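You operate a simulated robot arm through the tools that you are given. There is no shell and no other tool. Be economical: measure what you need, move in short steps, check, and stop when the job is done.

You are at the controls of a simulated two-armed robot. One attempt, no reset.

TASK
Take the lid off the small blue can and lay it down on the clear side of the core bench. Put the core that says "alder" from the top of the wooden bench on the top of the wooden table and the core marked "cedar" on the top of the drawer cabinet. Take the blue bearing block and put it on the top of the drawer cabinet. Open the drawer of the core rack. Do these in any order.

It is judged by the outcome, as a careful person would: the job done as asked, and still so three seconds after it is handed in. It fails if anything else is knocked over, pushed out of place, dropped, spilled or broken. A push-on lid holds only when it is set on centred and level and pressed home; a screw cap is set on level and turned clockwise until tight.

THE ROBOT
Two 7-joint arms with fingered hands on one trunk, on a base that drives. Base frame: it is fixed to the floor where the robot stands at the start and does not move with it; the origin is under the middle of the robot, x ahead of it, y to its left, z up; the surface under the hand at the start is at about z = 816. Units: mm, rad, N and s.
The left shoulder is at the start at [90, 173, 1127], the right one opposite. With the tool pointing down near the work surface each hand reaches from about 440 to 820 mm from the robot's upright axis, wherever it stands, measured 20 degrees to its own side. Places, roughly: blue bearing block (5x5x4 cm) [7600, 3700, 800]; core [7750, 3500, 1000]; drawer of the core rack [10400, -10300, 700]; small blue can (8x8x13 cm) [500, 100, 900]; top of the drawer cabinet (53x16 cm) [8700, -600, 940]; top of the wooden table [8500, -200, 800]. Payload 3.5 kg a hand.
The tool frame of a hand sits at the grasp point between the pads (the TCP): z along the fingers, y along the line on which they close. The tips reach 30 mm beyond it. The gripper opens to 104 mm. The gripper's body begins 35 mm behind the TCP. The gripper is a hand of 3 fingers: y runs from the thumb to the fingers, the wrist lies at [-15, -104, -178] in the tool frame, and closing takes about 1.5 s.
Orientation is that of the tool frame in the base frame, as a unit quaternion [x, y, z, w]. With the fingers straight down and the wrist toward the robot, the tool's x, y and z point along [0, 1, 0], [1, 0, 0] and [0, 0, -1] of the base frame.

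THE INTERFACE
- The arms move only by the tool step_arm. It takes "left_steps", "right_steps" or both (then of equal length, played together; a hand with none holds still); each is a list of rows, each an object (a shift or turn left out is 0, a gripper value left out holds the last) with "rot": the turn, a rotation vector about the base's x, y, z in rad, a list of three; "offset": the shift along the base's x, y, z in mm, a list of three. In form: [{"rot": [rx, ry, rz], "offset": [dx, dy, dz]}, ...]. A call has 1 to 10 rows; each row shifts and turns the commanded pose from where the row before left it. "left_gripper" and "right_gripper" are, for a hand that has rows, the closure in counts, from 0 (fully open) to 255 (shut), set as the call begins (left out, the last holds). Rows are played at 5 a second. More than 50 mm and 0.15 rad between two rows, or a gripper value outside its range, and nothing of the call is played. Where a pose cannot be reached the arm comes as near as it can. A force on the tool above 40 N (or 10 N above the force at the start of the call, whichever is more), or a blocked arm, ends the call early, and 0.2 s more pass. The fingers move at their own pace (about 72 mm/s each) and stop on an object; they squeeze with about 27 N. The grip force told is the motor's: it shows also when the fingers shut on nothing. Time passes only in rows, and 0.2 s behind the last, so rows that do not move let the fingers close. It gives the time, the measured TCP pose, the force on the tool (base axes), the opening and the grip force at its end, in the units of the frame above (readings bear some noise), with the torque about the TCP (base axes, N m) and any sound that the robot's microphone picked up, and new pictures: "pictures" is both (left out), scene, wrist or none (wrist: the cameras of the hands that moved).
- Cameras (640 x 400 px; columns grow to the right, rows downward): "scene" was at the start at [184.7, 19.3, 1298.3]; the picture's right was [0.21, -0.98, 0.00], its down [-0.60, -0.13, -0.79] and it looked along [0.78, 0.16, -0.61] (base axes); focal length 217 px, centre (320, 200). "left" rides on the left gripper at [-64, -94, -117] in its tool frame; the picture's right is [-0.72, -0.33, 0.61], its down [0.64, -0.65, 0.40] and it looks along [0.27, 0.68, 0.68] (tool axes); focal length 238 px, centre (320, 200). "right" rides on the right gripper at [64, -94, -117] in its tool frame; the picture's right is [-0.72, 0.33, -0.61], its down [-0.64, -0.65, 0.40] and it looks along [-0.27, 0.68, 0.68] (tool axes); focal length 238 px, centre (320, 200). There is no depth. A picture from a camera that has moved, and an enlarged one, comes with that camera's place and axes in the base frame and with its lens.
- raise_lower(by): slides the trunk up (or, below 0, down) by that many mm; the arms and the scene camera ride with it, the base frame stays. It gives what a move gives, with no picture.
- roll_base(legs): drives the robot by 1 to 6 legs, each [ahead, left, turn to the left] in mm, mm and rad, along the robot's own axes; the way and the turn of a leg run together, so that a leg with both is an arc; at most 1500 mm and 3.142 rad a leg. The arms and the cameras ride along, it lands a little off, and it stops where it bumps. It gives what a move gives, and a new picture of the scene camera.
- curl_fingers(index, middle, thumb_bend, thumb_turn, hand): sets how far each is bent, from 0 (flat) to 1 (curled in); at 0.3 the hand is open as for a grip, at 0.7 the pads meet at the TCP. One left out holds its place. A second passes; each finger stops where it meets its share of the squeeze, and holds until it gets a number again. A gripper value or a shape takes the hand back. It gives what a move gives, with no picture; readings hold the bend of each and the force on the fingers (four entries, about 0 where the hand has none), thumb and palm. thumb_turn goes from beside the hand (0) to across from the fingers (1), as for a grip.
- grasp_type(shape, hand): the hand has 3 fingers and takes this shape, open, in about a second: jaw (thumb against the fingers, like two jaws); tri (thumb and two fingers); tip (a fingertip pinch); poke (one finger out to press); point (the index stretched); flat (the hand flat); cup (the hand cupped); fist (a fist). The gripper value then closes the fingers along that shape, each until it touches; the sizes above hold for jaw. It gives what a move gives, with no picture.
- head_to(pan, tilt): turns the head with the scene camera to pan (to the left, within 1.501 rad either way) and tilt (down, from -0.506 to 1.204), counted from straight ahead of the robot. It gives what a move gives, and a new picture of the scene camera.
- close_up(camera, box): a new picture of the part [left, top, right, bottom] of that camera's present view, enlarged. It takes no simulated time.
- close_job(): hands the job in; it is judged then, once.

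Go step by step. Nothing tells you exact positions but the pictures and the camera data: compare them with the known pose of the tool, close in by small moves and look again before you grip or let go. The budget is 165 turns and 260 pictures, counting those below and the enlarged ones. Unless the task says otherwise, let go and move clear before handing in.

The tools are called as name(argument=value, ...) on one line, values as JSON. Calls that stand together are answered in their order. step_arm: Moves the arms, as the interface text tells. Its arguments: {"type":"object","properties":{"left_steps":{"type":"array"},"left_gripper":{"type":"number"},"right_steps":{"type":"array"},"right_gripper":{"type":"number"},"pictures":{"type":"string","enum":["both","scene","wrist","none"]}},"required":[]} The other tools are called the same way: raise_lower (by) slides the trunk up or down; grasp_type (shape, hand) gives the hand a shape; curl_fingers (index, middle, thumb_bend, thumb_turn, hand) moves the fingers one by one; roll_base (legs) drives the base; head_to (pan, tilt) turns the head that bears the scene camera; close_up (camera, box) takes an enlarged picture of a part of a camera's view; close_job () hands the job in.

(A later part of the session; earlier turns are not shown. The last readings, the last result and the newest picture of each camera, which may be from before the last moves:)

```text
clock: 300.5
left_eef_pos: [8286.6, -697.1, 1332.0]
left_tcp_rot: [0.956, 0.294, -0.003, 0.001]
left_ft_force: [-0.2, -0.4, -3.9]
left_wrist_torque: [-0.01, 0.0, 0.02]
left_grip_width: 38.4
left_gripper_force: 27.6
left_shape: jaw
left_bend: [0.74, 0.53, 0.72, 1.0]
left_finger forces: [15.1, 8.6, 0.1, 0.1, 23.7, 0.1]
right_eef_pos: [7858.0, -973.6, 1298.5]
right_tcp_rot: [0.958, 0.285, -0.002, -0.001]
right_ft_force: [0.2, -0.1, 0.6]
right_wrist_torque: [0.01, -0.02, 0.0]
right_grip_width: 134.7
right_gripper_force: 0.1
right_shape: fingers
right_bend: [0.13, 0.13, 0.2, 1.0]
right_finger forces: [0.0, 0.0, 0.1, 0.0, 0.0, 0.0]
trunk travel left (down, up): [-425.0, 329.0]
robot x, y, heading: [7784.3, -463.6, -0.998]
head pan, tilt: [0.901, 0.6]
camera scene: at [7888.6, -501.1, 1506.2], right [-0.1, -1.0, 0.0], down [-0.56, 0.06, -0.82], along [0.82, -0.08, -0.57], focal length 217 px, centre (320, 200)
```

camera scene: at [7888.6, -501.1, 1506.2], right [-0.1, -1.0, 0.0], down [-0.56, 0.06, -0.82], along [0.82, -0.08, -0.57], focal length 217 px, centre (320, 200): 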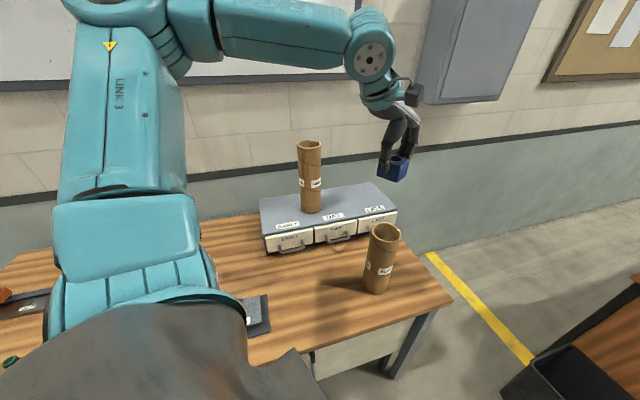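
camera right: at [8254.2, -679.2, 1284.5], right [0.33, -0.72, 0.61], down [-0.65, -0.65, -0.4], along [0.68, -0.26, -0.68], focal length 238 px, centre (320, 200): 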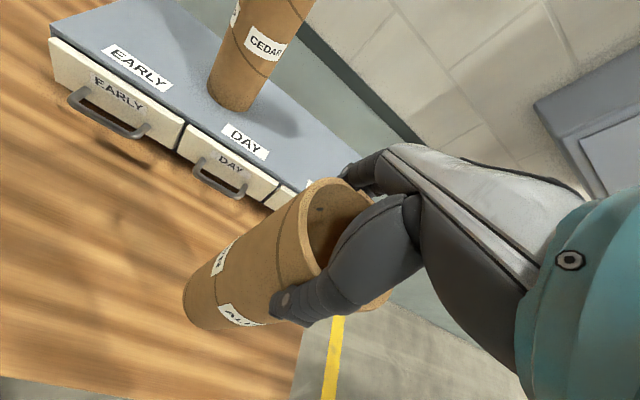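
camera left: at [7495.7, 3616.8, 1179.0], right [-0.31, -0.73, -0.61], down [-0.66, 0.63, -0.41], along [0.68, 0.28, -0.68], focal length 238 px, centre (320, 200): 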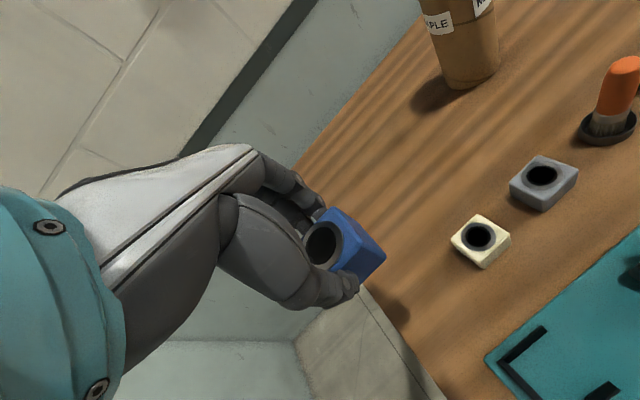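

step_arm(left_steps=[{"offset": [15, 42, 0], "rot": [0, 0, 0.099]}, {"offset": [20, 42, 0], "rot": [0, 0, 0.099]}, {"offset": [25, 40, 0], "rot": [0, 0, 0.099]}, {"offset": [25, 40, 0], "rot": [0, 0, 0.099]}, {"offset": [30, 38, 0], "rot": [0, 0, 0.099]}, {"offset": [35, 33, 0], "rot": [0, 0, 0.099]}, {"offset": [40, 28, 0], "rot": [0, 0, 0.099]}, {"offset": [45, 18, 0], "rot": [0, 0, 0.099]}, {"offset": [48, 10, -8], "rot": [0, 0, 0.099]}, {"offset": [48, 4, -12], "rot": [0, 0, 0.099]}], pictures="none")

step_arm(left_steps=[{"offset": [5, 0, -40]}, {"offset": [5, 0, -45]}, {"offset": [0, 0, -45]}, {"offset": [0, 0, -40]}, {"offset": [0, 0, -40]}, {}], pictures="both")

```text
clock: 302.7
left_eef_pos: [8616.5, -403.7, 1309.9]
left_tcp_rot: [0.703, 0.712, -0.002, 0.002]
left_ft_force: [0.6, -0.4, -3.9]
left_wrist_torque: [0.01, 0.02, -0.02]
left_grip_width: 38.2
left_gripper_force: 27.2
left_shape: jaw
left_bend: [0.74, 0.53, 0.72, 1.0]
left_finger forces: [15.2, 8.9, 0.1, 0.1, 24.1, 0.0]
right_eef_pos: [7858.5, -974.3, 1296.6]
right_tcp_rot: [0.959, 0.285, -0.001, -0.001]
right_ft_force: [-0.1, -0.5, -0.1]
right_wrist_torque: [0.01, 0.03, -0.01]
right_grip_width: 134.3
right_gripper_force: 0.1
right_shape: fingers
right_bend: [0.13, 0.13, 0.2, 1.0]
right_finger forces: [0.0, 0.0, 0.1, 0.0, 0.1, 0.1]
trunk travel left (down, up): [-425.0, 329.0]
robot x, y, heading: [7783.2, -463.0, -1.0]
head pan, tilt: [0.901, 0.6]
```

```text
clock: 304.1
left_eef_pos: [8626.7, -403.3, 1099.6]
left_tcp_rot: [0.703, 0.712, -0.001, 0.004]
left_ft_force: [-0.7, -0.2, -3.6]
left_wrist_torque: [0.0, -0.01, 0.01]
left_grip_width: 37.8
left_gripper_force: 27.3
left_shape: jaw
left_bend: [0.74, 0.53, 0.72, 1.0]
left_finger forces: [15.0, 8.7, 0.0, 0.0, 23.8, 0.0]
right_eef_pos: [7856.1, -972.6, 1298.5]
right_tcp_rot: [0.959, 0.285, -0.001, -0.001]
right_ft_force: [-0.2, -0.3, -0.1]
right_wrist_torque: [0.03, 0.0, -0.02]
right_grip_width: 134.8
right_gripper_force: 0.0
right_shape: fingers
right_bend: [0.13, 0.13, 0.2, 1.0]
right_finger forces: [0.1, 0.0, 0.0, 0.0, 0.0, 0.0]
trunk travel left (down, up): [-425.0, 329.0]
robot x, y, heading: [7783.6, -466.2, -0.999]
head pan, tilt: [0.901, 0.6]
camera scene: at [7888.6, -500.6, 1506.3], right [-0.1, -1.0, 0.0], down [-0.56, 0.06, -0.82], along [0.82, -0.08, -0.57], focal length 217 px, centre (320, 200)
camera left: at [8533.7, -468.0, 1215.7], right [-0.32, -0.73, -0.61], down [-0.66, 0.63, -0.41], along [0.68, 0.27, -0.68], focal length 238 px, centre (320, 200)
```

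scene: 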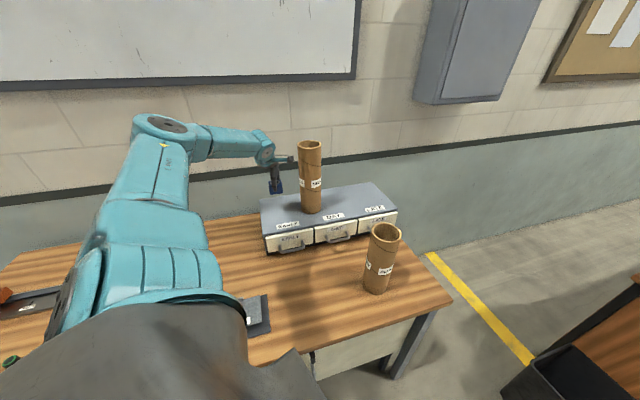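
left: 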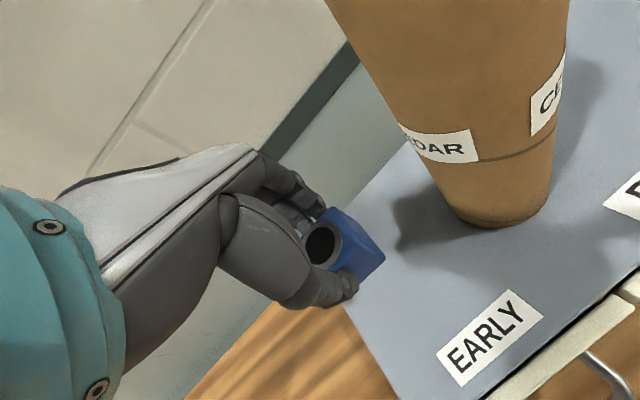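

Position over the cabinet's left part is good. By comparison with cedar's heights, contact should come at TCP z≈987; I lower.

step_arm(left_steps=[{"offset": [0, 0, -30]}, {"offset": [0, 0, -30]}, {"offset": [0, 0, -25]}, {"offset": [0, 0, -15]}, {"offset": [0, 0, -5]}, {}], pictures="wrist")

step_arm(left_steps=[{"offset": [0, 0, -2]}, {"offset": [0, 0, -2]}, {"offset": [0, 0, -2]}, {"offset": [0, 0, -1]}, {"offset": [0, 0, -1]}, {}], pictures="none")

```text
clock: 305.5
left_eef_pos: [8626.2, -403.5, 1002.4]
left_tcp_rot: [0.702, 0.712, -0.002, 0.002]
left_ft_force: [0.3, -0.4, -4.1]
left_wrist_torque: [0.0, 0.0, 0.01]
left_grip_width: 38.2
left_gripper_force: 27.3
left_shape: jaw
left_bend: [0.74, 0.53, 0.72, 1.0]
left_finger forces: [15.0, 8.7, 0.0, 0.0, 23.7, 0.0]
left hand out of reach, approached as far as the arm can: row 5
right_eef_pos: [7855.7, -973.9, 1298.7]
right_tcp_rot: [0.959, 0.284, -0.002, -0.001]
right_ft_force: [0.4, 0.4, 0.4]
right_wrist_torque: [-0.02, 0.02, -0.01]
right_grip_width: 134.4
right_gripper_force: 0.1
right_shape: fingers
right_bend: [0.13, 0.13, 0.2, 1.0]
right_finger forces: [0.0, 0.0, 0.1, 0.1, 0.0, 0.0]
trunk travel left (down, up): [-425.0, 329.0]
robot x, y, heading: [7779.2, -465.4, -0.997]
head pan, tilt: [0.901, 0.6]
camera left: at [8533.4, -467.9, 1118.5], right [-0.32, -0.73, -0.61], down [-0.66, 0.63, -0.41], along [0.68, 0.27, -0.68], focal length 238 px, centre (320, 200)
```

left: 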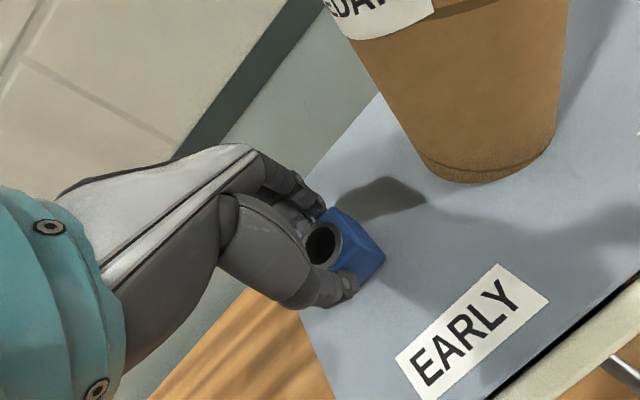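

```text
clock: 306.9
left_eef_pos: [8625.5, -400.8, 998.2]
left_tcp_rot: [0.702, 0.712, -0.003, 0.003]
left_ft_force: [0.5, -0.4, -4.6]
left_wrist_torque: [-0.01, -0.01, 0.01]
left_grip_width: 38.1
left_gripper_force: 26.8
left_shape: jaw
left_bend: [0.74, 0.53, 0.72, 1.0]
left_finger forces: [15.1, 8.7, 0.0, 0.1, 23.8, 0.0]
left hand out of reach, approached as far as the arm can: row 3
right_eef_pos: [7856.5, -972.3, 1298.0]
right_tcp_rot: [0.958, 0.285, -0.002, 0.0]
right_ft_force: [-0.4, 0.5, 0.6]
right_wrist_torque: [0.01, -0.03, -0.02]
right_grip_width: 134.5
right_gripper_force: 0.1
right_shape: fingers
right_bend: [0.13, 0.13, 0.2, 1.0]
right_finger forces: [0.1, 0.1, 0.0, 0.1, 0.1, 0.0]
trunk travel left (down, up): [-425.0, 329.0]
robot x, y, heading: [7783.1, -465.7, -0.997]
head pan, tilt: [0.901, 0.6]
```

The trunk is too high for this reach. I raise the hand 90 mm, lower the trunk by 90 mm, and continue.

step_arm(left_steps=[{"offset": [0, 0, 45]}, {"offset": [0, 0, 48]}, {}], pictures="none")

raise_lower(by=-90)

step_arm(left_steps=[{"offset": [0, 0, -4]}, {"offset": [0, 0, -2]}, {"offset": [0, 0, -2]}, {"offset": [0, 0, -1]}, {}], pictures="none")

```text
clock: 307.7
left_eef_pos: [8625.9, -400.7, 1091.6]
left_tcp_rot: [0.702, 0.712, -0.002, 0.002]
left_ft_force: [0.3, 0.2, -4.1]
left_wrist_torque: [0.01, -0.02, -0.05]
left_grip_width: 38.2
left_gripper_force: 26.7
left_shape: jaw
left_bend: [0.74, 0.53, 0.72, 1.0]
left_finger forces: [15.0, 8.8, 0.0, 0.0, 23.8, 0.0]
right_eef_pos: [7857.4, -973.5, 1298.2]
right_tcp_rot: [0.959, 0.285, -0.001, -0.001]
right_ft_force: [-0.3, -0.5, -0.4]
right_wrist_torque: [-0.03, -0.01, 0.03]
right_grip_width: 134.5
right_gripper_force: 0.1
right_shape: fingers
right_bend: [0.13, 0.13, 0.2, 1.0]
right_finger forces: [0.0, 0.1, 0.0, 0.1, 0.0, 0.1]
trunk travel left (down, up): [-425.0, 329.0]
robot x, y, heading: [7783.2, -469.8, -1.001]
head pan, tilt: [0.901, 0.6]
```

```text
clock: 308.9
left_eef_pos: [8625.5, -400.8, 1000.9]
left_tcp_rot: [0.703, 0.711, -0.002, 0.004]
left_ft_force: [0.9, 0.0, -3.7]
left_wrist_torque: [0.01, -0.01, -0.03]
left_grip_width: 37.9
left_gripper_force: 26.9
left_shape: jaw
left_bend: [0.74, 0.53, 0.72, 1.0]
left_finger forces: [15.0, 8.8, 0.1, 0.0, 23.8, 0.1]
right_eef_pos: [7856.5, -970.7, 1208.3]
right_tcp_rot: [0.959, 0.285, -0.001, 0.0]
right_ft_force: [0.2, 0.4, -0.1]
right_wrist_torque: [-0.04, 0.02, 0.01]
right_grip_width: 134.3
right_gripper_force: 0.1
right_shape: fingers
right_bend: [0.13, 0.13, 0.2, 1.0]
right_finger forces: [0.1, 0.0, 0.0, 0.0, 0.1, 0.0]
trunk travel left (down, up): [-335.0, 419.0]
robot x, y, heading: [7781.5, -468.0, -0.992]
head pan, tilt: [0.901, 0.6]
```

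```text
clock: 310.1
left_eef_pos: [8627.4, -400.4, 991.3]
left_tcp_rot: [0.702, 0.712, -0.002, 0.002]
left_ft_force: [0.2, -0.5, -4.3]
left_wrist_torque: [0.02, -0.01, 0.01]
left_grip_width: 38.1
left_gripper_force: 26.6
left_shape: jaw
left_bend: [0.74, 0.53, 0.72, 1.0]
left_finger forces: [15.0, 8.8, 0.0, 0.0, 23.7, 0.0]
right_eef_pos: [7856.8, -973.2, 1207.6]
right_tcp_rot: [0.959, 0.285, -0.001, -0.001]
right_ft_force: [0.5, 0.1, 0.4]
right_wrist_torque: [-0.01, -0.02, -0.03]
right_grip_width: 134.6
right_gripper_force: 0.1
right_shape: fingers
right_bend: [0.13, 0.13, 0.2, 1.0]
right_finger forces: [0.0, 0.0, 0.1, 0.0, 0.0, 0.0]
trunk travel left (down, up): [-335.0, 419.0]
robot x, y, heading: [7781.9, -465.5, -0.999]
head pan, tilt: [0.901, 0.6]
```

step_arm(left_steps=[{"offset": [0, 0, -1]}, {"offset": [0, 0, -1]}, {"offset": [0, 0, -1]}, {"offset": [0, 0, -1]}, {"offset": [0, 0, -1]}, {"offset": [0, 0, -1]}, {}], pictures="wrist")

```text
clock: 311.7
left_eef_pos: [8627.2, -402.7, 987.2]
left_tcp_rot: [0.702, 0.712, -0.002, 0.003]
left_ft_force: [0.5, 0.2, -2.0]
left_wrist_torque: [0.02, -0.03, -0.01]
left_grip_width: 38.0
left_gripper_force: 26.8
left_shape: jaw
left_bend: [0.74, 0.53, 0.72, 1.0]
left_finger forces: [15.0, 8.8, 0.0, 0.0, 24.2, 0.1]
right_eef_pos: [7856.9, -973.7, 1209.0]
right_tcp_rot: [0.959, 0.285, -0.001, -0.001]
right_ft_force: [1.4, -0.1, -0.3]
right_wrist_torque: [0.01, -0.01, 0.0]
right_grip_width: 134.7
right_gripper_force: 0.0
right_shape: fingers
right_bend: [0.13, 0.13, 0.2, 1.0]
right_finger forces: [0.0, 0.0, 0.1, 0.0, 0.0, 0.0]
trunk travel left (down, up): [-335.0, 419.0]
robot x, y, heading: [7788.7, -465.3, -0.995]
head pan, tilt: [0.901, 0.6]
camera left: at [8533.2, -467.1, 1102.9], right [-0.32, -0.73, -0.61], down [-0.66, 0.63, -0.41], along [0.68, 0.27, -0.68], focal length 238 px, centre (320, 200)
```

left: 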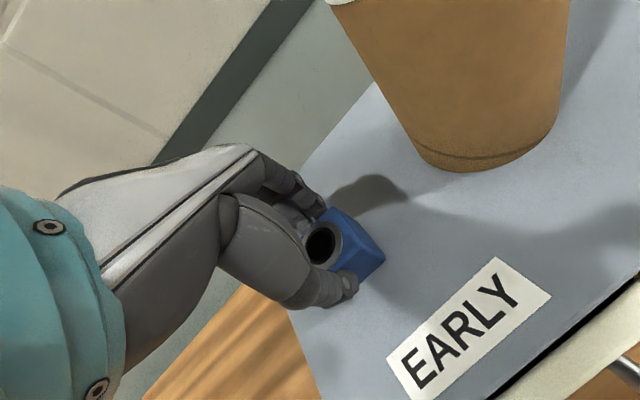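

Contact is just beginning (weight partly taken). One more mm or two, then open partially.

step_arm(left_steps=[{"offset": [0, 0, -1]}, {"offset": [0, 0, -1]}, {}], pictures="none")

step_arm(left_steps=[{}, {}, {}, {}, {}, {}], left_gripper=60, pictures="wrist")

```text
clock: 312.5
left_eef_pos: [8626.1, -401.6, 986.5]
left_tcp_rot: [0.702, 0.712, -0.001, 0.004]
left_ft_force: [0.0, 0.2, 5.2]
left_wrist_torque: [0.0, -0.05, 0.01]
left_grip_width: 38.2
left_gripper_force: 27.0
left_shape: jaw
left_bend: [0.74, 0.53, 0.72, 1.0]
left_finger forces: [15.6, 9.0, 0.0, 0.1, 24.9, 0.0]
right_eef_pos: [7855.4, -972.6, 1208.7]
right_tcp_rot: [0.959, 0.285, -0.002, -0.001]
right_ft_force: [0.2, -0.2, 0.1]
right_wrist_torque: [0.01, 0.0, 0.04]
right_grip_width: 134.6
right_gripper_force: 0.0
right_shape: fingers
right_bend: [0.13, 0.13, 0.2, 1.0]
right_finger forces: [0.1, 0.1, 0.0, 0.0, 0.1, 0.0]
trunk travel left (down, up): [-335.0, 419.0]
robot x, y, heading: [7785.1, -462.8, -0.994]
head pan, tilt: [0.901, 0.6]
```

```text
clock: 313.9
left_eef_pos: [8628.0, -402.2, 984.8]
left_tcp_rot: [0.702, 0.712, -0.002, 0.003]
left_ft_force: [-0.3, 0.7, -0.4]
left_wrist_torque: [0.0, 0.03, 0.01]
left_grip_width: 79.3
left_gripper_force: 0.2
left_shape: jaw
left_bend: [0.27, 0.35, 0.53, 0.99]
left_finger forces: [0.1, 0.0, 0.0, 0.0, 0.1, 0.0]
right_eef_pos: [7855.9, -973.9, 1208.8]
right_tcp_rot: [0.959, 0.285, -0.001, 0.0]
right_ft_force: [0.8, -0.1, 0.1]
right_wrist_torque: [0.02, 0.01, 0.01]
right_grip_width: 134.4
right_gripper_force: 0.0
right_shape: fingers
right_bend: [0.13, 0.13, 0.2, 1.0]
right_finger forces: [0.0, 0.1, 0.1, 0.0, 0.0, 0.1]
trunk travel left (down, up): [-335.0, 419.0]
robot x, y, heading: [7781.7, -469.1, -0.996]
head pan, tilt: [0.901, 0.6]
camera left: at [8533.3, -466.7, 1101.2], right [-0.32, -0.73, -0.61], down [-0.66, 0.63, -0.41], along [0.68, 0.27, -0.68], focal length 238 px, centre (320, 200)
```

left: 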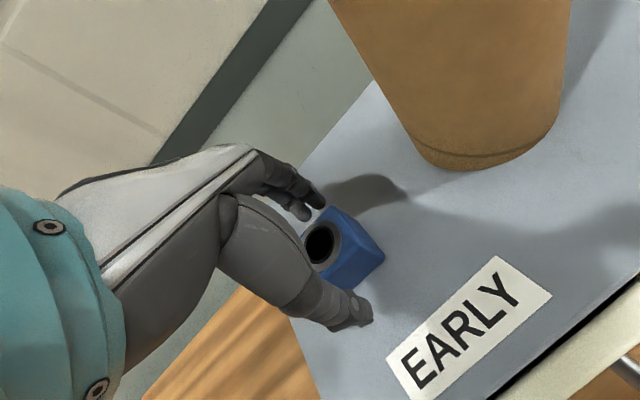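

Released; the block sits flat. I rise straight up, clear of cedar, and retract.

step_arm(left_steps=[{"offset": [0, 0, 15]}, {"offset": [0, 0, 30]}, {"offset": [0, 0, 45]}, {"offset": [0, 0, 45]}, {"offset": [-10, 0, 45]}, {"offset": [-20, 0, 45]}, {"offset": [-40, 0, 25]}, {"offset": [-45, 0, 0]}, {"offset": [-45, -10, 0]}, {"offset": [-45, -10, 0]}], pictures="none")

raise_lower(by=60)

close_up(camera="scene", box=[240, 120, 460, 310])

```text
clock: 316.3
left_eef_pos: [8420.8, -420.4, 1275.6]
left_tcp_rot: [0.7, 0.709, -0.022, 0.086]
left_ft_force: [0.6, -0.3, -0.1]
left_wrist_torque: [0.0, 0.0, 0.01]
left_grip_width: 79.2
left_gripper_force: 0.2
left_shape: jaw
left_bend: [0.27, 0.35, 0.53, 0.99]
left_finger forces: [0.1, 0.0, 0.0, 0.0, 0.0, 0.0]
right_eef_pos: [7857.8, -974.3, 1207.9]
right_tcp_rot: [0.959, 0.285, -0.001, -0.002]
right_ft_force: [1.1, -0.5, -0.5]
right_wrist_torque: [0.02, 0.02, 0.0]
right_grip_width: 134.5
right_gripper_force: 0.1
right_shape: fingers
right_bend: [0.13, 0.13, 0.2, 1.0]
right_finger forces: [0.0, 0.0, 0.1, 0.0, 0.0, 0.0]
trunk travel left (down, up): [-335.0, 419.0]
robot x, y, heading: [7782.7, -466.2, -1.002]
head pan, tilt: [0.901, 0.6]
stopped in row 10 (left hand): the arm was blocked; the commanded pose is now the measured one
```

```text
clock: 317.3
left_eef_pos: [8419.8, -419.9, 1335.4]
left_tcp_rot: [0.7, 0.709, -0.022, 0.085]
left_ft_force: [-0.6, 0.2, -0.7]
left_wrist_torque: [0.0, -0.02, 0.02]
left_grip_width: 79.2
left_gripper_force: 0.1
left_shape: jaw
left_bend: [0.27, 0.35, 0.53, 0.99]
left_finger forces: [0.0, 0.1, 0.0, 0.0, 0.0, 0.1]
right_eef_pos: [7856.7, -973.9, 1267.9]
right_tcp_rot: [0.959, 0.284, -0.002, -0.001]
right_ft_force: [0.5, 0.0, 0.5]
right_wrist_torque: [-0.01, 0.01, 0.0]
right_grip_width: 134.4
right_gripper_force: 0.0
right_shape: fingers
right_bend: [0.13, 0.13, 0.2, 1.0]
right_finger forces: [0.0, 0.0, 0.0, 0.0, 0.0, 0.1]
trunk travel left (down, up): [-395.0, 359.0]
robot x, y, heading: [7779.9, -467.6, -1.002]
head pan, tilt: [0.901, 0.6]
```

```text
2.11 times, centred on (350, 215) of scene
camera zoom: at [7892.3, -506.9, 1476.0], right [-0.1, -1.0, 0.0], down [-0.56, 0.06, -0.82], along [0.82, -0.08, -0.57], focal length 457 px, centre (257, 168)
```

zoom: 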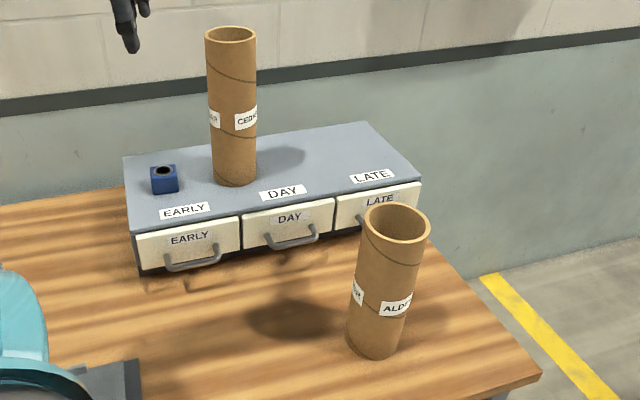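

All three items are in place. I back away from the table, turn right and look toward the core rack.

roll_base(legs=[[-270, -420, 0], [0, 0, -0.57]])

step_arm(left_steps=[{"offset": [-28, -20, -5], "rot": [0, 0, -0.123]}, {"offset": [-28, -20, -5], "rot": [0, 0, -0.123]}, {"offset": [-28, -20, -5], "rot": [0, 0, -0.123]}, {"offset": [-28, -20, -5], "rot": [0, 0, -0.123]}, {"offset": [-28, -20, -5], "rot": [0, 0, -0.123]}, {"offset": [-28, -20, -5], "rot": [0, 0, -0.123]}, {"offset": [-28, -20, -5], "rot": [0, 0, -0.123]}, {"offset": [-28, -20, -5], "rot": [0, 0, -0.123]}], left_gripper=0, pictures="none")

head_to(pan=0.0, tilt=0.2)

```text
clock: 321.8
left_eef_pos: [7839.6, -777.4, 1335.9]
left_tcp_rot: [0.87, 0.485, -0.045, 0.075]
left_ft_force: [-0.5, -0.9, 0.0]
left_wrist_torque: [0.0, -0.04, -0.02]
left_grip_width: 79.5
left_gripper_force: 0.0
left_shape: jaw
left_bend: [0.27, 0.35, 0.53, 0.99]
left_finger forces: [0.0, 0.1, 0.1, 0.1, 0.0, 0.0]
right_eef_pos: [7068.5, -940.7, 1267.8]
right_tcp_rot: [1.0, 0.004, -0.001, -0.001]
right_ft_force: [-0.2, -0.1, 0.0]
right_wrist_torque: [-0.01, 0.01, -0.05]
right_grip_width: 134.7
right_gripper_force: 0.0
right_shape: fingers
right_bend: [0.13, 0.13, 0.2, 1.0]
right_finger forces: [0.1, 0.1, 0.0, 0.0, 0.0, 0.0]
trunk travel left (down, up): [-395.0, 359.0]
robot x, y, heading: [7281.3, -472.3, -1.566]
head pan, tilt: [0.901, 0.6]
camera scene: at [7347.6, -566.6, 1476.1], right [-0.62, -0.79, 0.0], down [-0.44, 0.35, -0.83], along [0.65, -0.51, -0.56], focal length 217 px, centre (320, 200)
```

scene: 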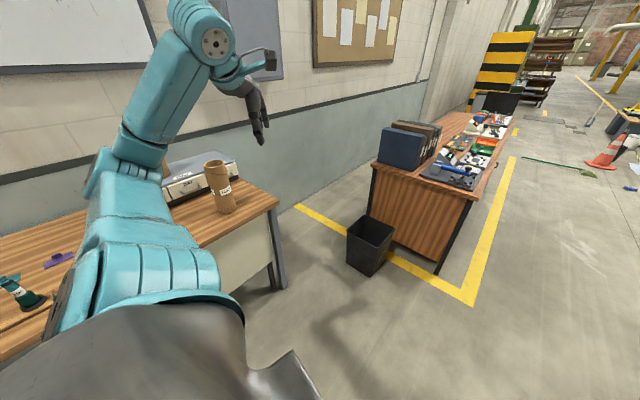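

```text
clock: 323.6
left_eef_pos: [7616.1, -938.3, 1294.6]
left_tcp_rot: [0.996, 0.014, -0.075, 0.045]
left_ft_force: [-0.9, 0.2, -0.7]
left_wrist_torque: [0.0, -0.01, -0.01]
left_grip_width: 103.8
left_gripper_force: 0.0
left_shape: jaw
left_bend: [0.3, 0.3, 0.3, 0.98]
left_finger forces: [0.0, 0.0, 0.0, 0.0, 0.0, 0.0]
right_eef_pos: [7067.4, -941.4, 1268.8]
right_tcp_rot: [1.0, 0.004, -0.001, -0.001]
right_ft_force: [0.3, 0.4, 0.7]
right_wrist_torque: [0.01, -0.02, -0.03]
right_grip_width: 134.5
right_gripper_force: 0.0
right_shape: fingers
right_bend: [0.13, 0.13, 0.2, 1.0]
right_finger forces: [0.0, 0.1, 0.0, 0.0, 0.0, 0.0]
trunk travel left (down, up): [-395.0, 359.0]
robot x, y, heading: [7271.5, -475.7, -1.571]
head pan, tilt: [0.901, 0.6]
```

```text
clock: 324.8
left_eef_pos: [7617.2, -936.2, 1294.8]
left_tcp_rot: [0.996, 0.016, -0.075, 0.046]
left_ft_force: [0.8, -0.1, 0.7]
left_wrist_torque: [0.01, -0.03, 0.03]
left_grip_width: 103.5
left_gripper_force: 0.1
left_shape: jaw
left_bend: [0.3, 0.3, 0.3, 0.98]
left_finger forces: [0.0, 0.0, 0.1, 0.0, 0.1, 0.0]
right_eef_pos: [7068.1, -940.6, 1270.0]
right_tcp_rot: [1.0, 0.005, -0.001, -0.001]
right_ft_force: [0.7, -0.2, 0.0]
right_wrist_torque: [0.02, -0.01, -0.04]
right_grip_width: 134.3
right_gripper_force: 0.1
right_shape: fingers
right_bend: [0.13, 0.13, 0.2, 1.0]
right_finger forces: [0.1, 0.0, 0.0, 0.0, 0.1, 0.0]
trunk travel left (down, up): [-395.0, 359.0]
robot x, y, heading: [7279.0, -471.2, -1.561]
head pan, tilt: [0.0, 0.201]
camera scene: at [7278.7, -605.0, 1512.8], right [-1.0, 0.0, 0.0], down [0.0, 0.2, -0.98], along [0.0, -0.98, -0.2], focal length 217 px, centre (320, 200)
```

scene: 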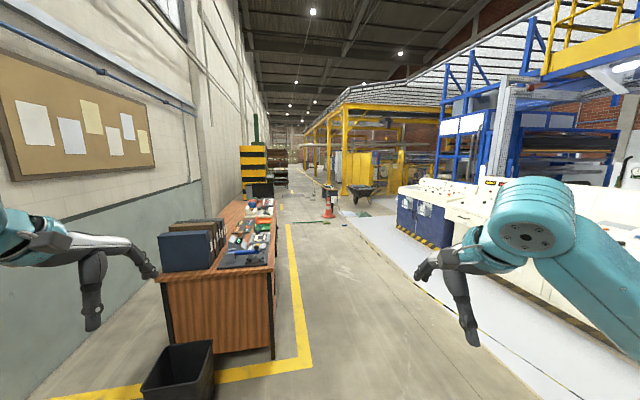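

close_up(camera="scene", box=[220, 130, 400, 250])

```text
3.33 times, centred on (310, 190) of scene
camera zoom: at [7278.7, -605.0, 1512.8], right [-1.0, 0.0, 0.0], down [0.0, 0.2, -0.98], along [0.0, -0.98, -0.2], focal length 723 px, centre (353, 233)
```

zoom: 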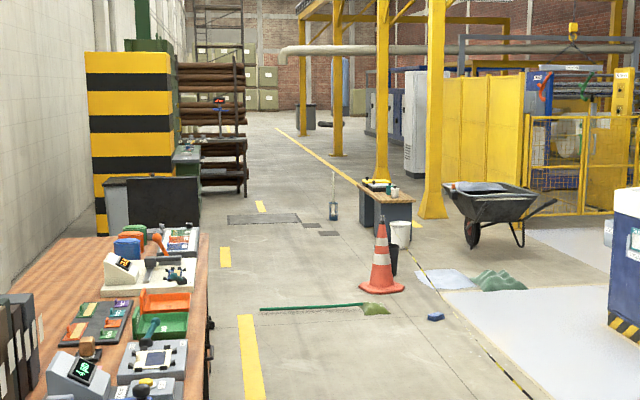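

A broom lies across the aisle at y≈-5410 (x 7070–7920), with a cone and barrow further right. I'll drive along the aisle past the desk and then shift left (x≈8450) to pass the broom.

roll_base(legs=[[1400, 0, 0], [1400, 0, 0], [1000, 100, 0], [400, 1050, 0], [1400, 50, 0]])

head_to(pan=0.3, tilt=0.15)

```text
clock: 346.8
left_eef_pos: [8317.7, -5022.3, 1294.3]
left_tcp_rot: [0.996, 0.008, -0.076, 0.046]
left_ft_force: [-0.1, 0.6, 0.6]
left_wrist_torque: [-0.04, 0.02, -0.01]
left_grip_width: 103.9
left_gripper_force: 0.0
left_shape: jaw
left_bend: [0.3, 0.3, 0.3, 0.98]
left_finger forces: [0.1, 0.0, 0.1, 0.0, 0.0, 0.1]
right_eef_pos: [7767.5, -5017.0, 1267.7]
right_tcp_rot: [1.0, -0.003, -0.002, -0.001]
right_ft_force: [0.6, 0.3, 0.9]
right_wrist_torque: [-0.06, 0.02, 0.0]
right_grip_width: 134.5
right_gripper_force: 0.1
right_shape: fingers
right_bend: [0.13, 0.13, 0.2, 1.0]
right_finger forces: [0.0, 0.1, 0.1, 0.1, 0.0, 0.1]
trunk travel left (down, up): [-395.0, 359.0]
robot x, y, heading: [7984.7, -4553.4, -1.589]
head pan, tilt: [0.0, 0.201]
stopped in leg 4: the robot was blocked; the commanded pose is now the measured one
camera scene: at [7985.3, -4683.9, 1512.8], right [-1.0, 0.01, 0.0], down [0.0, 0.2, -0.98], along [-0.01, -0.98, -0.2], focal length 217 px, centre (320, 200)
```

scene: 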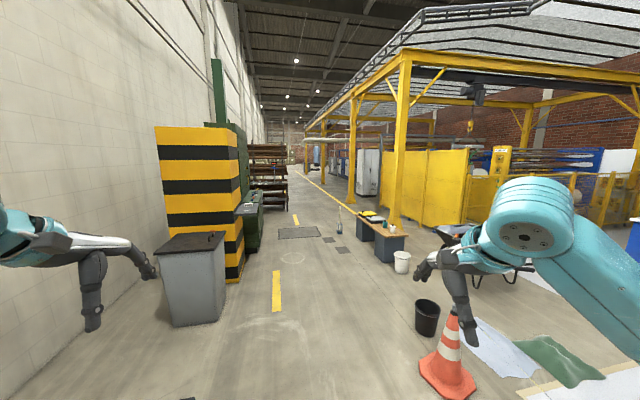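

```text
clock: 347.6
left_eef_pos: [8316.8, -5023.7, 1292.7]
left_tcp_rot: [0.996, 0.008, -0.076, 0.043]
left_ft_force: [-0.9, -0.2, 0.5]
left_wrist_torque: [0.01, 0.0, -0.01]
left_grip_width: 103.7
left_gripper_force: 0.1
left_shape: jaw
left_bend: [0.3, 0.3, 0.3, 0.98]
left_finger forces: [0.0, 0.0, 0.0, 0.0, 0.0, 0.0]
right_eef_pos: [7769.0, -5018.3, 1268.1]
right_tcp_rot: [1.0, -0.003, -0.001, -0.003]
right_ft_force: [-0.6, -0.7, -0.8]
right_wrist_torque: [0.02, 0.02, 0.01]
right_grip_width: 134.5
right_gripper_force: 0.0
right_shape: fingers
right_bend: [0.13, 0.13, 0.2, 1.0]
right_finger forces: [0.1, 0.0, 0.0, 0.0, 0.0, 0.0]
trunk travel left (down, up): [-395.0, 359.0]
robot x, y, heading: [7989.1, -4552.2, -1.583]
head pan, tilt: [0.3, 0.15]
camera scene: at [8011.3, -4682.5, 1517.3], right [-0.96, -0.28, 0.0], down [-0.04, 0.14, -0.99], along [0.28, -0.95, -0.15], focal length 217 px, centre (320, 200)
```

scene: 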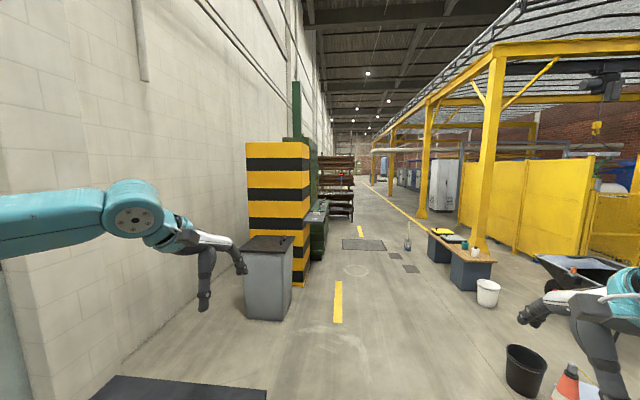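

I was blocked at (7987, -4553). I look down to the left to see by what.

head_to(pan=0.9, tilt=0.75)

head_to(pan=-0.1, tilt=0.75)

```text
clock: 348.6
left_eef_pos: [8315.9, -5022.7, 1294.2]
left_tcp_rot: [0.996, 0.007, -0.076, 0.043]
left_ft_force: [-0.2, -0.5, -1.4]
left_wrist_torque: [0.02, -0.01, 0.01]
left_grip_width: 103.6
left_gripper_force: 0.1
left_shape: jaw
left_bend: [0.3, 0.3, 0.3, 0.98]
left_finger forces: [0.0, 0.0, 0.0, 0.0, 0.0, 0.1]
right_eef_pos: [7766.7, -5017.1, 1267.5]
right_tcp_rot: [1.0, -0.003, -0.001, -0.003]
right_ft_force: [-0.9, -0.1, -0.1]
right_wrist_torque: [-0.01, 0.01, -0.06]
right_grip_width: 134.5
right_gripper_force: 0.1
right_shape: fingers
right_bend: [0.13, 0.13, 0.2, 1.0]
right_finger forces: [0.1, 0.0, 0.0, 0.1, 0.0, 0.0]
trunk travel left (down, up): [-395.0, 359.0]
robot x, y, heading: [7986.8, -4556.9, -1.582]
head pan, tilt: [0.901, 0.75]
camera scene: at [8048.4, -4644.0, 1463.3], right [-0.63, -0.78, 0.0], down [-0.53, 0.43, -0.73], along [0.57, -0.46, -0.68], focal length 217 px, centre (320, 200)
```

scene: 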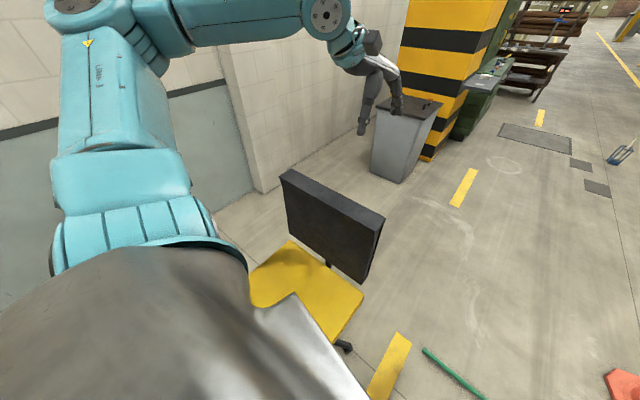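

```text
clock: 349.8
left_eef_pos: [8316.3, -5021.6, 1294.5]
left_tcp_rot: [0.996, 0.008, -0.075, 0.044]
left_ft_force: [0.2, -0.8, 0.3]
left_wrist_torque: [0.0, 0.02, 0.0]
left_grip_width: 103.8
left_gripper_force: 0.0
left_shape: jaw
left_bend: [0.3, 0.3, 0.3, 0.98]
left_finger forces: [0.0, 0.1, 0.0, 0.0, 0.0, 0.0]
right_eef_pos: [7766.9, -5017.7, 1268.0]
right_tcp_rot: [1.0, -0.003, 0.0, -0.002]
right_ft_force: [0.3, 0.1, 0.8]
right_wrist_torque: [0.01, 0.01, 0.0]
right_grip_width: 134.3
right_gripper_force: 0.1
right_shape: fingers
right_bend: [0.13, 0.13, 0.2, 1.0]
right_finger forces: [0.1, 0.0, 0.1, 0.0, 0.0, 0.0]
trunk travel left (down, up): [-395.0, 359.0]
robot x, y, heading: [7984.5, -4551.5, -1.585]
head pan, tilt: [-0.099, 0.75]
camera scene: at [7974.9, -4674.1, 1463.2], right [-0.99, 0.11, 0.0], down [0.08, 0.68, -0.73], along [-0.08, -0.73, -0.68], focal length 217 px, centre (320, 200)
```

scene: 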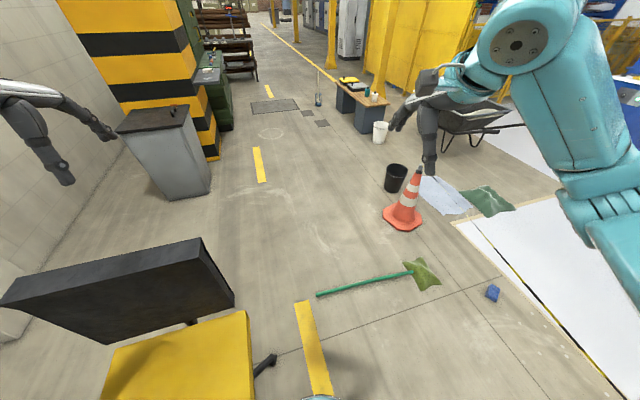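

A yellow chair stands on my left and the broom lies ahead; the gap between them is too narrow. I look further left to see whether there is room between the desk's end and the chair.

head_to(pan=1.5, tilt=0.75)

roll_base(legs=[[150, -250, 0]])

head_to(pan=1.2, tilt=0.6)

```text
clock: 351.5
left_eef_pos: [8315.9, -5021.6, 1294.2]
left_tcp_rot: [0.996, 0.008, -0.075, 0.044]
left_ft_force: [-0.5, 0.1, -0.2]
left_wrist_torque: [0.0, -0.01, 0.0]
left_grip_width: 103.9
left_gripper_force: 0.1
left_shape: jaw
left_bend: [0.3, 0.3, 0.3, 0.98]
left_finger forces: [0.0, 0.0, 0.0, 0.1, 0.0, 0.1]
right_eef_pos: [7767.5, -5018.4, 1269.0]
right_tcp_rot: [1.0, -0.003, 0.0, -0.002]
right_ft_force: [0.1, 0.7, 0.3]
right_wrist_torque: [0.0, 0.01, -0.01]
right_grip_width: 134.8
right_gripper_force: 0.0
right_shape: fingers
right_bend: [0.13, 0.13, 0.2, 1.0]
right_finger forces: [0.0, 0.0, 0.0, 0.0, 0.0, 0.1]
trunk travel left (down, up): [-395.0, 359.0]
robot x, y, heading: [7984.5, -4554.7, -1.586]
head pan, tilt: [1.499, 0.75]
camera scene: at [8066.7, -4598.7, 1463.2], right [-0.08, -1.0, 0.0], down [-0.68, 0.06, -0.73], along [0.73, -0.06, -0.68], focal length 217 px, centre (320, 200)
```

scene: 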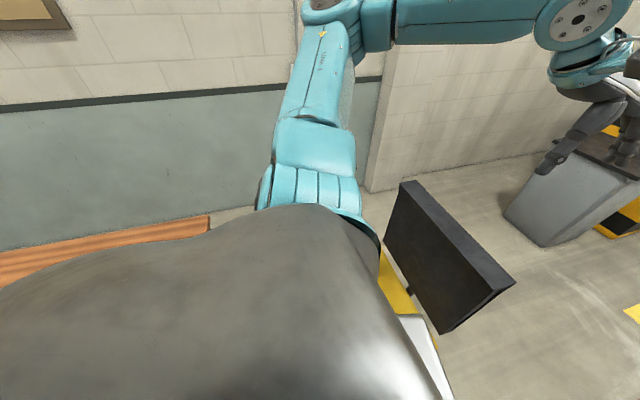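

```text
clock: 353.5
left_eef_pos: [8070.5, -5170.5, 1293.7]
left_tcp_rot: [0.996, 0.01, -0.075, 0.045]
left_ft_force: [0.1, -0.4, 0.1]
left_wrist_torque: [0.0, 0.02, -0.02]
left_grip_width: 103.8
left_gripper_force: 0.0
left_shape: jaw
left_bend: [0.3, 0.3, 0.3, 0.98]
left_finger forces: [0.1, 0.0, 0.1, 0.1, 0.1, 0.1]
right_eef_pos: [7522.6, -5166.4, 1268.4]
right_tcp_rot: [1.0, 0.0, 0.0, -0.002]
right_ft_force: [-0.1, 0.3, -0.5]
right_wrist_torque: [0.03, 0.01, -0.02]
right_grip_width: 134.7
right_gripper_force: 0.0
right_shape: fingers
right_bend: [0.13, 0.13, 0.2, 1.0]
right_finger forces: [0.1, 0.0, 0.1, 0.0, 0.0, 0.0]
trunk travel left (down, up): [-395.0, 359.0]
robot x, y, heading: [7736.6, -4701.2, -1.581]
head pan, tilt: [1.499, 0.75]
camera scene: at [7820.0, -4747.2, 1463.2], right [-0.08, -1.0, 0.0], down [-0.68, 0.06, -0.73], along [0.73, -0.06, -0.68], focal length 217 px, centre (320, 200)
```

scene: 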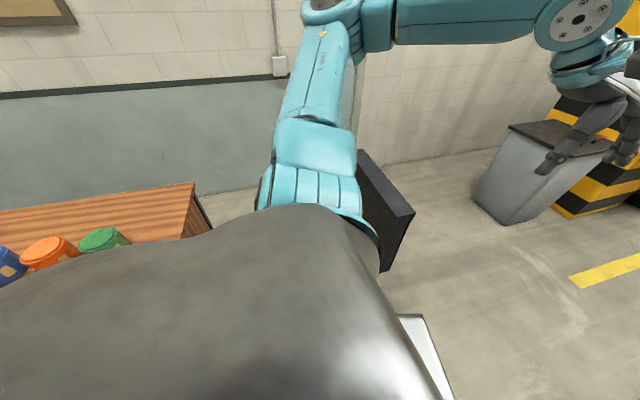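

```text
clock: 354.3
left_eef_pos: [8071.8, -5170.1, 1293.1]
left_tcp_rot: [0.996, 0.009, -0.076, 0.045]
left_ft_force: [-1.0, 0.4, 0.4]
left_wrist_torque: [0.02, -0.01, 0.0]
left_grip_width: 103.7
left_gripper_force: 0.1
left_shape: jaw
left_bend: [0.3, 0.3, 0.3, 0.98]
left_finger forces: [0.0, 0.1, 0.1, 0.1, 0.0, 0.0]
right_eef_pos: [7522.3, -5165.9, 1267.4]
right_tcp_rot: [1.0, -0.002, -0.001, -0.001]
right_ft_force: [-0.1, -1.2, 0.1]
right_wrist_torque: [-0.01, -0.04, 0.02]
right_grip_width: 134.4
right_gripper_force: 0.0
right_shape: fingers
right_bend: [0.13, 0.13, 0.2, 1.0]
right_finger forces: [0.1, 0.0, 0.0, 0.1, 0.0, 0.0]
trunk travel left (down, up): [-395.0, 359.0]
robot x, y, heading: [7738.6, -4698.1, -1.578]
head pan, tilt: [1.201, 0.6]
camera scene: at [7820.2, -4772.7, 1476.0], right [-0.37, -0.93, 0.0], down [-0.53, 0.21, -0.82], along [0.77, -0.3, -0.57], focal length 217 px, centre (320, 200)
```

scene: 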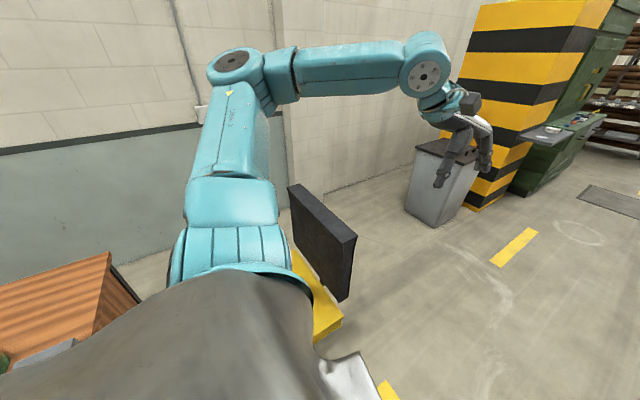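

The gap beside the chair is narrow; the broom's handle tip (x≤7922) lies flat on the floor at its edge. I'll keep as close to the chair as is safe and drive past slowly in one straight leg, then look.

roll_base(legs=[[0, 150, 0.005], [1300, 0, 0]])

head_to(pan=0.2, tilt=0.3)

```text
clock: 361.8
left_eef_pos: [8245.9, -6469.0, 1293.4]
left_tcp_rot: [0.996, 0.026, -0.074, 0.045]
left_ft_force: [0.5, -0.3, 1.9]
left_wrist_torque: [0.02, 0.0, 0.0]
left_grip_width: 103.9
left_gripper_force: 0.0
left_shape: jaw
left_bend: [0.3, 0.3, 0.3, 0.98]
left_finger forces: [0.0, 0.0, 0.0, 0.0, 0.0, 0.0]
right_eef_pos: [7696.7, -6481.8, 1268.3]
right_tcp_rot: [1.0, 0.014, 0.001, -0.002]
right_ft_force: [-0.6, 0.1, -0.2]
right_wrist_torque: [0.01, 0.0, -0.02]
right_grip_width: 134.4
right_gripper_force: 0.2
right_shape: fingers
right_bend: [0.13, 0.13, 0.2, 1.0]
right_finger forces: [0.0, 0.0, 0.1, 0.0, 0.0, 0.0]
trunk travel left (down, up): [-395.0, 359.0]
robot x, y, heading: [7904.5, -6013.2, -1.55]
head pan, tilt: [1.201, 0.6]
camera scene: at [7982.3, -6080.2, 1476.1], right [-0.34, -0.94, 0.0], down [-0.53, 0.19, -0.83], along [0.78, -0.28, -0.56], focal length 217 px, centre (320, 200)
```

scene: 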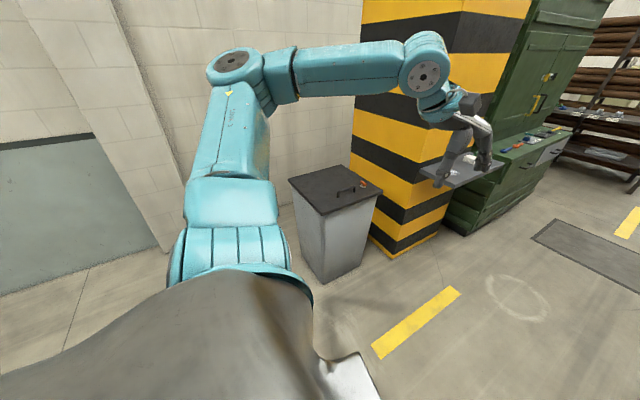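

```text
clock: 363.1
left_eef_pos: [8245.7, -6468.9, 1293.6]
left_tcp_rot: [0.996, 0.026, -0.075, 0.045]
left_ft_force: [0.5, 1.1, -0.1]
left_wrist_torque: [-0.02, 0.0, 0.03]
left_grip_width: 103.7
left_gripper_force: 0.1
left_shape: jaw
left_bend: [0.3, 0.3, 0.3, 0.98]
left_finger forces: [0.0, 0.1, 0.1, 0.0, 0.0, 0.0]
right_eef_pos: [7697.5, -6482.5, 1266.5]
right_tcp_rot: [1.0, 0.014, 0.001, -0.002]
right_ft_force: [0.2, 0.7, -0.1]
right_wrist_torque: [0.03, 0.02, 0.0]
right_grip_width: 134.3
right_gripper_force: 0.0
right_shape: fingers
right_bend: [0.13, 0.13, 0.2, 1.0]
right_finger forces: [0.0, 0.1, 0.1, 0.0, 0.0, 0.1]
trunk travel left (down, up): [-395.0, 359.0]
robot x, y, heading: [7901.3, -6010.1, -1.553]
head pan, tilt: [0.201, 0.3]
camera scene: at [7919.9, -6140.9, 1503.5], right [-0.98, -0.22, 0.0], down [-0.07, 0.29, -0.96], along [0.21, -0.93, -0.3], focal length 217 px, centre (320, 200)
```

scene: 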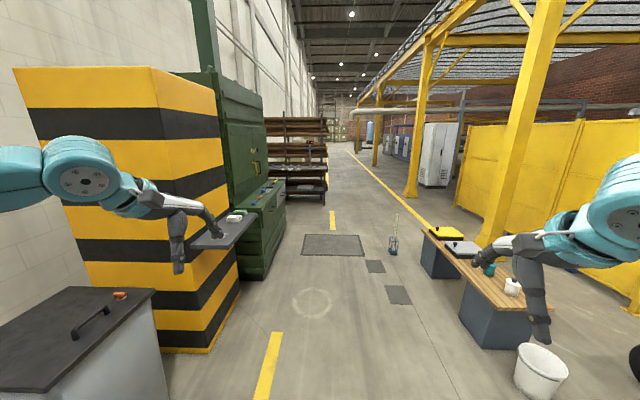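

Past the broom without contact. The core rack stands ahead on the left behind the green cabinet. Driving on.

roll_base(legs=[[1450, 120, -0.02], [1400, 100, 0]])

head_to(pan=0.6, tilt=0.4)

```text
clock: 376.9
left_eef_pos: [8513.7, -9300.0, 1293.8]
left_tcp_rot: [0.996, 0.026, -0.075, 0.045]
left_ft_force: [-0.6, -1.2, 0.4]
left_wrist_torque: [0.0, 0.03, -0.02]
left_grip_width: 103.9
left_gripper_force: 0.1
left_shape: jaw
left_bend: [0.3, 0.3, 0.3, 0.98]
left_finger forces: [0.0, 0.0, 0.1, 0.0, 0.1, 0.1]
right_eef_pos: [7965.6, -9313.1, 1268.8]
right_tcp_rot: [1.0, 0.014, 0.0, -0.002]
right_ft_force: [0.1, -0.7, -0.3]
right_wrist_torque: [0.0, -0.02, -0.02]
right_grip_width: 134.7
right_gripper_force: 0.1
right_shape: fingers
right_bend: [0.13, 0.13, 0.2, 1.0]
right_finger forces: [0.0, 0.0, 0.1, 0.0, 0.0, 0.0]
trunk travel left (down, up): [-395.0, 359.0]
robot x, y, heading: [8164.1, -8840.6, -1.548]
head pan, tilt: [0.201, 0.3]
camera scene: at [8188.5, -8971.7, 1503.6], right [-0.98, -0.22, 0.0], down [-0.07, 0.29, -0.96], along [0.21, -0.93, -0.3], focal length 217 px, centre (320, 200)
```

scene: 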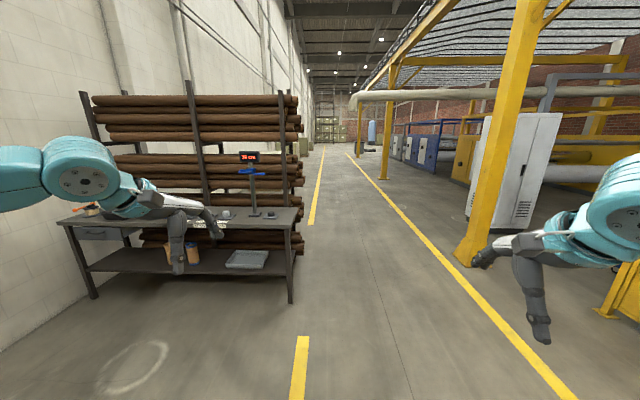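

```text
clock: 377.7
left_eef_pos: [8515.4, -9300.3, 1292.5]
left_tcp_rot: [0.996, 0.025, -0.074, 0.046]
left_ft_force: [-0.4, -0.1, 0.1]
left_wrist_torque: [-0.02, 0.0, -0.02]
left_grip_width: 103.8
left_gripper_force: 0.0
left_shape: jaw
left_bend: [0.3, 0.3, 0.3, 0.98]
left_finger forces: [0.0, 0.0, 0.0, 0.0, 0.1, 0.0]
right_eef_pos: [7965.2, -9312.9, 1268.2]
right_tcp_rot: [1.0, 0.014, -0.001, -0.003]
right_ft_force: [0.2, 0.0, 0.7]
right_wrist_torque: [0.01, 0.0, -0.02]
right_grip_width: 134.5
right_gripper_force: 0.0
right_shape: fingers
right_bend: [0.13, 0.13, 0.2, 1.0]
right_finger forces: [0.0, 0.1, 0.1, 0.1, 0.0, 0.0]
trunk travel left (down, up): [-395.0, 359.0]
robot x, y, heading: [8170.6, -8841.8, -1.551]
head pan, tilt: [0.6, 0.4]
camera scene: at [8221.8, -8955.7, 1494.3], right [-0.81, -0.58, 0.0], down [-0.23, 0.32, -0.92], along [0.54, -0.75, -0.39], focal length 217 px, centre (320, 200)
```

scene: 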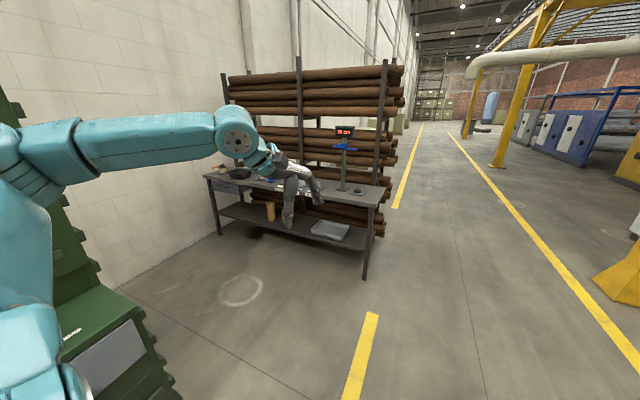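

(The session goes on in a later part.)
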